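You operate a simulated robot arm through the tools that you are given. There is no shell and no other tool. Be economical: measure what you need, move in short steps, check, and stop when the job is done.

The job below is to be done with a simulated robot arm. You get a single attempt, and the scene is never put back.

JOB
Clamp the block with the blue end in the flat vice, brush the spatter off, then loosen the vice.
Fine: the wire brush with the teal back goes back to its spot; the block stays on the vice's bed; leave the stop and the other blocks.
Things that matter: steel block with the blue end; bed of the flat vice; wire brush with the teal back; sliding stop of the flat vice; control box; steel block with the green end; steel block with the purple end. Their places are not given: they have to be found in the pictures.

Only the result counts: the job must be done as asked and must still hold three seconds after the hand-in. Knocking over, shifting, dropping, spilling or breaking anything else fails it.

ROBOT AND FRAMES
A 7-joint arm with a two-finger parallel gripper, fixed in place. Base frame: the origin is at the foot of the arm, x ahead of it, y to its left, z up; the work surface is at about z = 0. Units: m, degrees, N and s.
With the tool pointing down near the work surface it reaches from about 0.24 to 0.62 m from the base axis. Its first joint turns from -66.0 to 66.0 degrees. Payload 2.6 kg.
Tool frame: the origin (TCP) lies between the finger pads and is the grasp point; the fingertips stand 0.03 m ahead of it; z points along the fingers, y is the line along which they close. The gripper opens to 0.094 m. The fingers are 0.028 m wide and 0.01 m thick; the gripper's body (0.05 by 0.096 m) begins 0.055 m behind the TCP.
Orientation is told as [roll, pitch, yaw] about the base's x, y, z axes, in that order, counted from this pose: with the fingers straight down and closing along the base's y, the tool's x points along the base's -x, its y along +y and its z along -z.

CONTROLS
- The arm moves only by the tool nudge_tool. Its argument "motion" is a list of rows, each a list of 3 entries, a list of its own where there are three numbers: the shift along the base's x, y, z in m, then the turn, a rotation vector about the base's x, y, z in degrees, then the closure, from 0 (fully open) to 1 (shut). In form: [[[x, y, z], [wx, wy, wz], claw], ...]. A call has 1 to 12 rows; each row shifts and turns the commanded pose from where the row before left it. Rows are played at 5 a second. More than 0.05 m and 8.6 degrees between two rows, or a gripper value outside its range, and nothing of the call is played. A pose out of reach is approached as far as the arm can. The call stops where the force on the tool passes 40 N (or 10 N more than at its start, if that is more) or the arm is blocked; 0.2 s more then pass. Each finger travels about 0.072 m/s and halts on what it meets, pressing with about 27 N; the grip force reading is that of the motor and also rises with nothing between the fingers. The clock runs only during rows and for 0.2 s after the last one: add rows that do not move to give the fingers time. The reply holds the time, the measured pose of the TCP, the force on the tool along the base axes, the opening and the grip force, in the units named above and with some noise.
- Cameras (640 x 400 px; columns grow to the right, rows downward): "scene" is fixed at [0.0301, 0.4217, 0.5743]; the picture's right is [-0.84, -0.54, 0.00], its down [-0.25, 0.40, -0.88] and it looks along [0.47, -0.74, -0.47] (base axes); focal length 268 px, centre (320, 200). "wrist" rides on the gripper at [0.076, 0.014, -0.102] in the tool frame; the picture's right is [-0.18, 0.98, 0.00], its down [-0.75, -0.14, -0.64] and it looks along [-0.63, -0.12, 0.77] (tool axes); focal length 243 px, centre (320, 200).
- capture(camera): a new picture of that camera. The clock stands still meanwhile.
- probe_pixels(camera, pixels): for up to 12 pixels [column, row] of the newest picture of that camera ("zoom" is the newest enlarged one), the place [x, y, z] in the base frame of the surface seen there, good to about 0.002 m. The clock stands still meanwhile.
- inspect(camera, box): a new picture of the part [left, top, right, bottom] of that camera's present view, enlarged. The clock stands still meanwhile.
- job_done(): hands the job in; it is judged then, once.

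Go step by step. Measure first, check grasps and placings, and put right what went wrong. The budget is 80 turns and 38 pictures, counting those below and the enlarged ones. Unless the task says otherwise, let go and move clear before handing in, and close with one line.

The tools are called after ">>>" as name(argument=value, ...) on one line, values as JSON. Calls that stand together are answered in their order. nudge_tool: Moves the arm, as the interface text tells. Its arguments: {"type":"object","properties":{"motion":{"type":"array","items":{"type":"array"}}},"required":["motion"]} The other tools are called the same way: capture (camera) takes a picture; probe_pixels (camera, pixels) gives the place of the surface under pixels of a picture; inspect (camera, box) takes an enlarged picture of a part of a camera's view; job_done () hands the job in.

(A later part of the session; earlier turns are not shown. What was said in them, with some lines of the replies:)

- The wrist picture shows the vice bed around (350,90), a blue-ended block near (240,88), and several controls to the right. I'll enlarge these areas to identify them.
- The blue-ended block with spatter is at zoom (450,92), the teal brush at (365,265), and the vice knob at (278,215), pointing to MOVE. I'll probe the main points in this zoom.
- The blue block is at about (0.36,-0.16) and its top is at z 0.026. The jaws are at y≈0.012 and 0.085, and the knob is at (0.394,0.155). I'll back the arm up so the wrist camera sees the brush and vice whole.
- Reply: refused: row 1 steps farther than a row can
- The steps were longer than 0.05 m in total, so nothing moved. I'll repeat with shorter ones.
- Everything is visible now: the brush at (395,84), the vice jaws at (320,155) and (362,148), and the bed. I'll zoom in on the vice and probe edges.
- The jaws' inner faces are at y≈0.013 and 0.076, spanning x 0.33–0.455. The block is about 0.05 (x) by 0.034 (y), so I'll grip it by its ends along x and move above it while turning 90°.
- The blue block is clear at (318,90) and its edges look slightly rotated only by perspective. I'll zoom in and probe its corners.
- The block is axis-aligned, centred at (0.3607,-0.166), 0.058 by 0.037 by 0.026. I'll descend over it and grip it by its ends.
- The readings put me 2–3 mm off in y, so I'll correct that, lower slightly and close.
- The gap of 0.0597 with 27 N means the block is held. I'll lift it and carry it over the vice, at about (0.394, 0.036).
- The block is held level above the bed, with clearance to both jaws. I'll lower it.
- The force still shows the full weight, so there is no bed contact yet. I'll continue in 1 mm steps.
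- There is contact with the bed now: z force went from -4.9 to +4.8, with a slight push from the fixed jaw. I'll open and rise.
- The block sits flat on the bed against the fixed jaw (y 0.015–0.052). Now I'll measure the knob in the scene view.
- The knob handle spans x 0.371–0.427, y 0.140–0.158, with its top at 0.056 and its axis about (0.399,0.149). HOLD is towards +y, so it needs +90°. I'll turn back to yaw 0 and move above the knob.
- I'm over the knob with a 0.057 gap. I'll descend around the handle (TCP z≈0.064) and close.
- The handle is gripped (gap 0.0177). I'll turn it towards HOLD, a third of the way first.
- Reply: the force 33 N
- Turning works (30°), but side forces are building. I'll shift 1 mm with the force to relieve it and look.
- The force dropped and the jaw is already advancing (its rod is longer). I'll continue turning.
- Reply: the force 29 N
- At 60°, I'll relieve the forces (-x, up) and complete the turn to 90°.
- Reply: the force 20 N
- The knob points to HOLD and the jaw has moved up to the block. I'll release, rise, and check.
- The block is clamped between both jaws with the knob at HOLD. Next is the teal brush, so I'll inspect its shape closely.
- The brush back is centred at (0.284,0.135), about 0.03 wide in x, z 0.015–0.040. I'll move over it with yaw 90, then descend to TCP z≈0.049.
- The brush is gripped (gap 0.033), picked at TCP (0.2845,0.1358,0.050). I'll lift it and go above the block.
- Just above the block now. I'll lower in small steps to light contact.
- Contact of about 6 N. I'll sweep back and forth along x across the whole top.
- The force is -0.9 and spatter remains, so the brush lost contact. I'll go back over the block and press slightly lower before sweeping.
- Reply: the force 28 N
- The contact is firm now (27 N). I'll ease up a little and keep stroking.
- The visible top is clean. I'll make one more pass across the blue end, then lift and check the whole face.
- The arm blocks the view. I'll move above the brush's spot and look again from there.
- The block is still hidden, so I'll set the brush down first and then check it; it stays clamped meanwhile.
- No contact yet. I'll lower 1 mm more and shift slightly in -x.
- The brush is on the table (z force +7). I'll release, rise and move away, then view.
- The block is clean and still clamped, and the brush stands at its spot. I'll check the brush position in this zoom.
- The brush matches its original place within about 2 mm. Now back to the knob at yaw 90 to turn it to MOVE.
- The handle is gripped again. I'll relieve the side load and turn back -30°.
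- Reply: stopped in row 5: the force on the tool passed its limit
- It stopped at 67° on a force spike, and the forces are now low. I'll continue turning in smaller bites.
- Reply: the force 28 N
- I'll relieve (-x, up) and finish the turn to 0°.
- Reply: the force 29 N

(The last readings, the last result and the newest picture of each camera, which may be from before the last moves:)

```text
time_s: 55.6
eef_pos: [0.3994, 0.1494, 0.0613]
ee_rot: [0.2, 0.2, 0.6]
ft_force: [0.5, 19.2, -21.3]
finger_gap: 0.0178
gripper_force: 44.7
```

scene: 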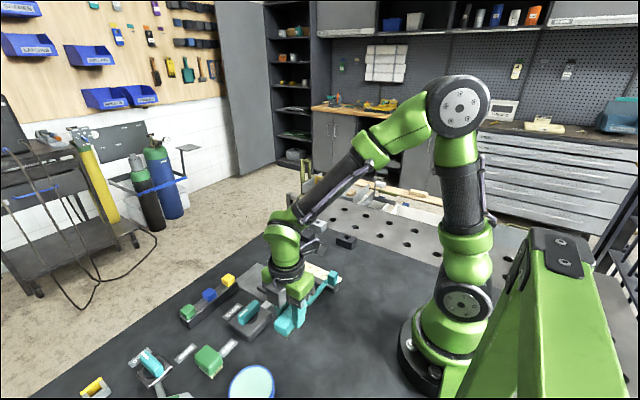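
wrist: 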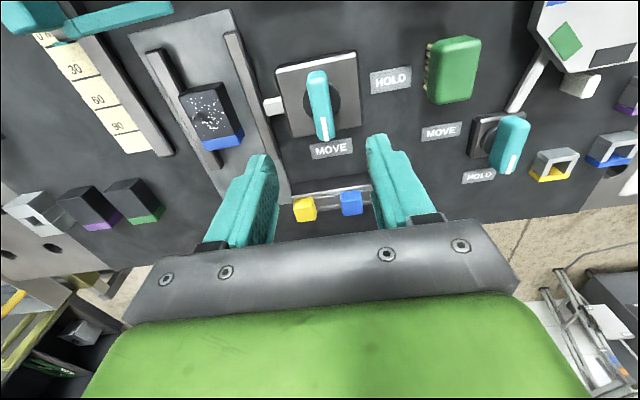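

>>> nudge_tool(motion=[[[0, 0.0006, -0.0008], [0, 0, -0.6], 0.9], [[0, 0, 0], [0, 0, 0], 0.7], [[0, 0, 0], [0, 0, 0], 0.4], [[0, 0, 0], [0, 0, 0], 0.4], [[0, 0, 0.03], [0, 0, 0], 0.4], [[0, 0, 0.04], [0, 0, 0], 0.4], [[0, 0, 0.04], [0, 0, 0], 0.4], [[0, 0, 0.04], [0, 0, 0], 0.4], [[0, 0, 0.04], [0, 0, 0], 0.4], [[0, -0.02, 0.03], [0, 0, 0], 0.4], [[-0.02, -0.03, 0], [0, 0, 0], 0.4], [[0, 0, 0], [0, 0, 0], 0.2]])

>>> capture(camera="wrist")

>>> inspect(camera="scene", box=[160, 220, 360, 380])

```text
time_s: 58.2
eef_pos: [0.3769, 0.099, 0.2823]
ee_rot: [0.1, 0.3, 0.0]
ft_force: [0.2, -0.1, 0.2]
finger_gap: 0.0751
gripper_force: 0.0
```

```text
7 pictures are left
```

wrist: 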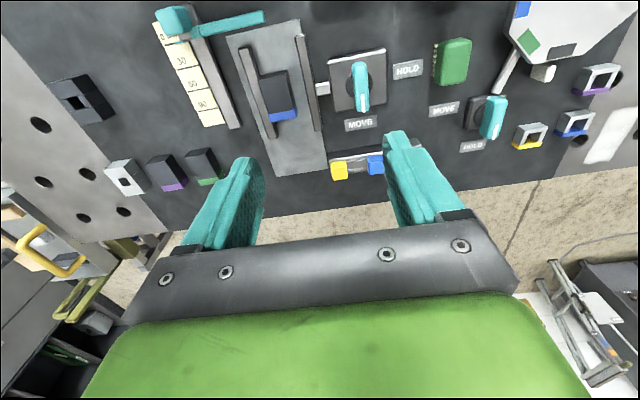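

```text
2.50 times, centred on (260, 300) of scene
```

zoom: 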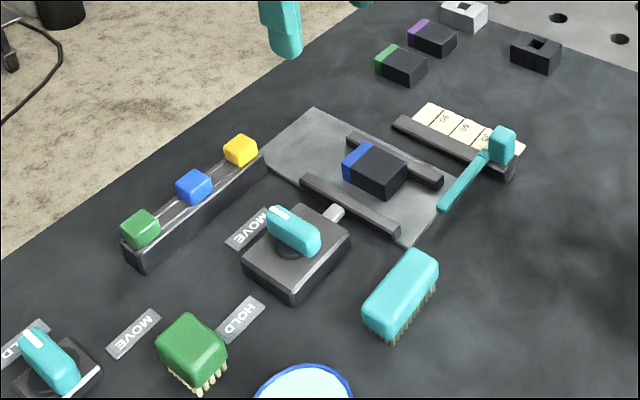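

The knob is back at MOVE and the jaw is open. The clean block lies on the bed, the brush is at its spot, and the stop and other blocks look untouched. The arm is clear, so I'll hand in.

>>> job_done()

```text
The job is handed in.
```

I clamped the blue-ended block in the flat vice, brushed it clean and loosened the vice, leaving the block on the bed, the teal brush back within about 2 mm of its spot, and the stop and other blocks untouched.
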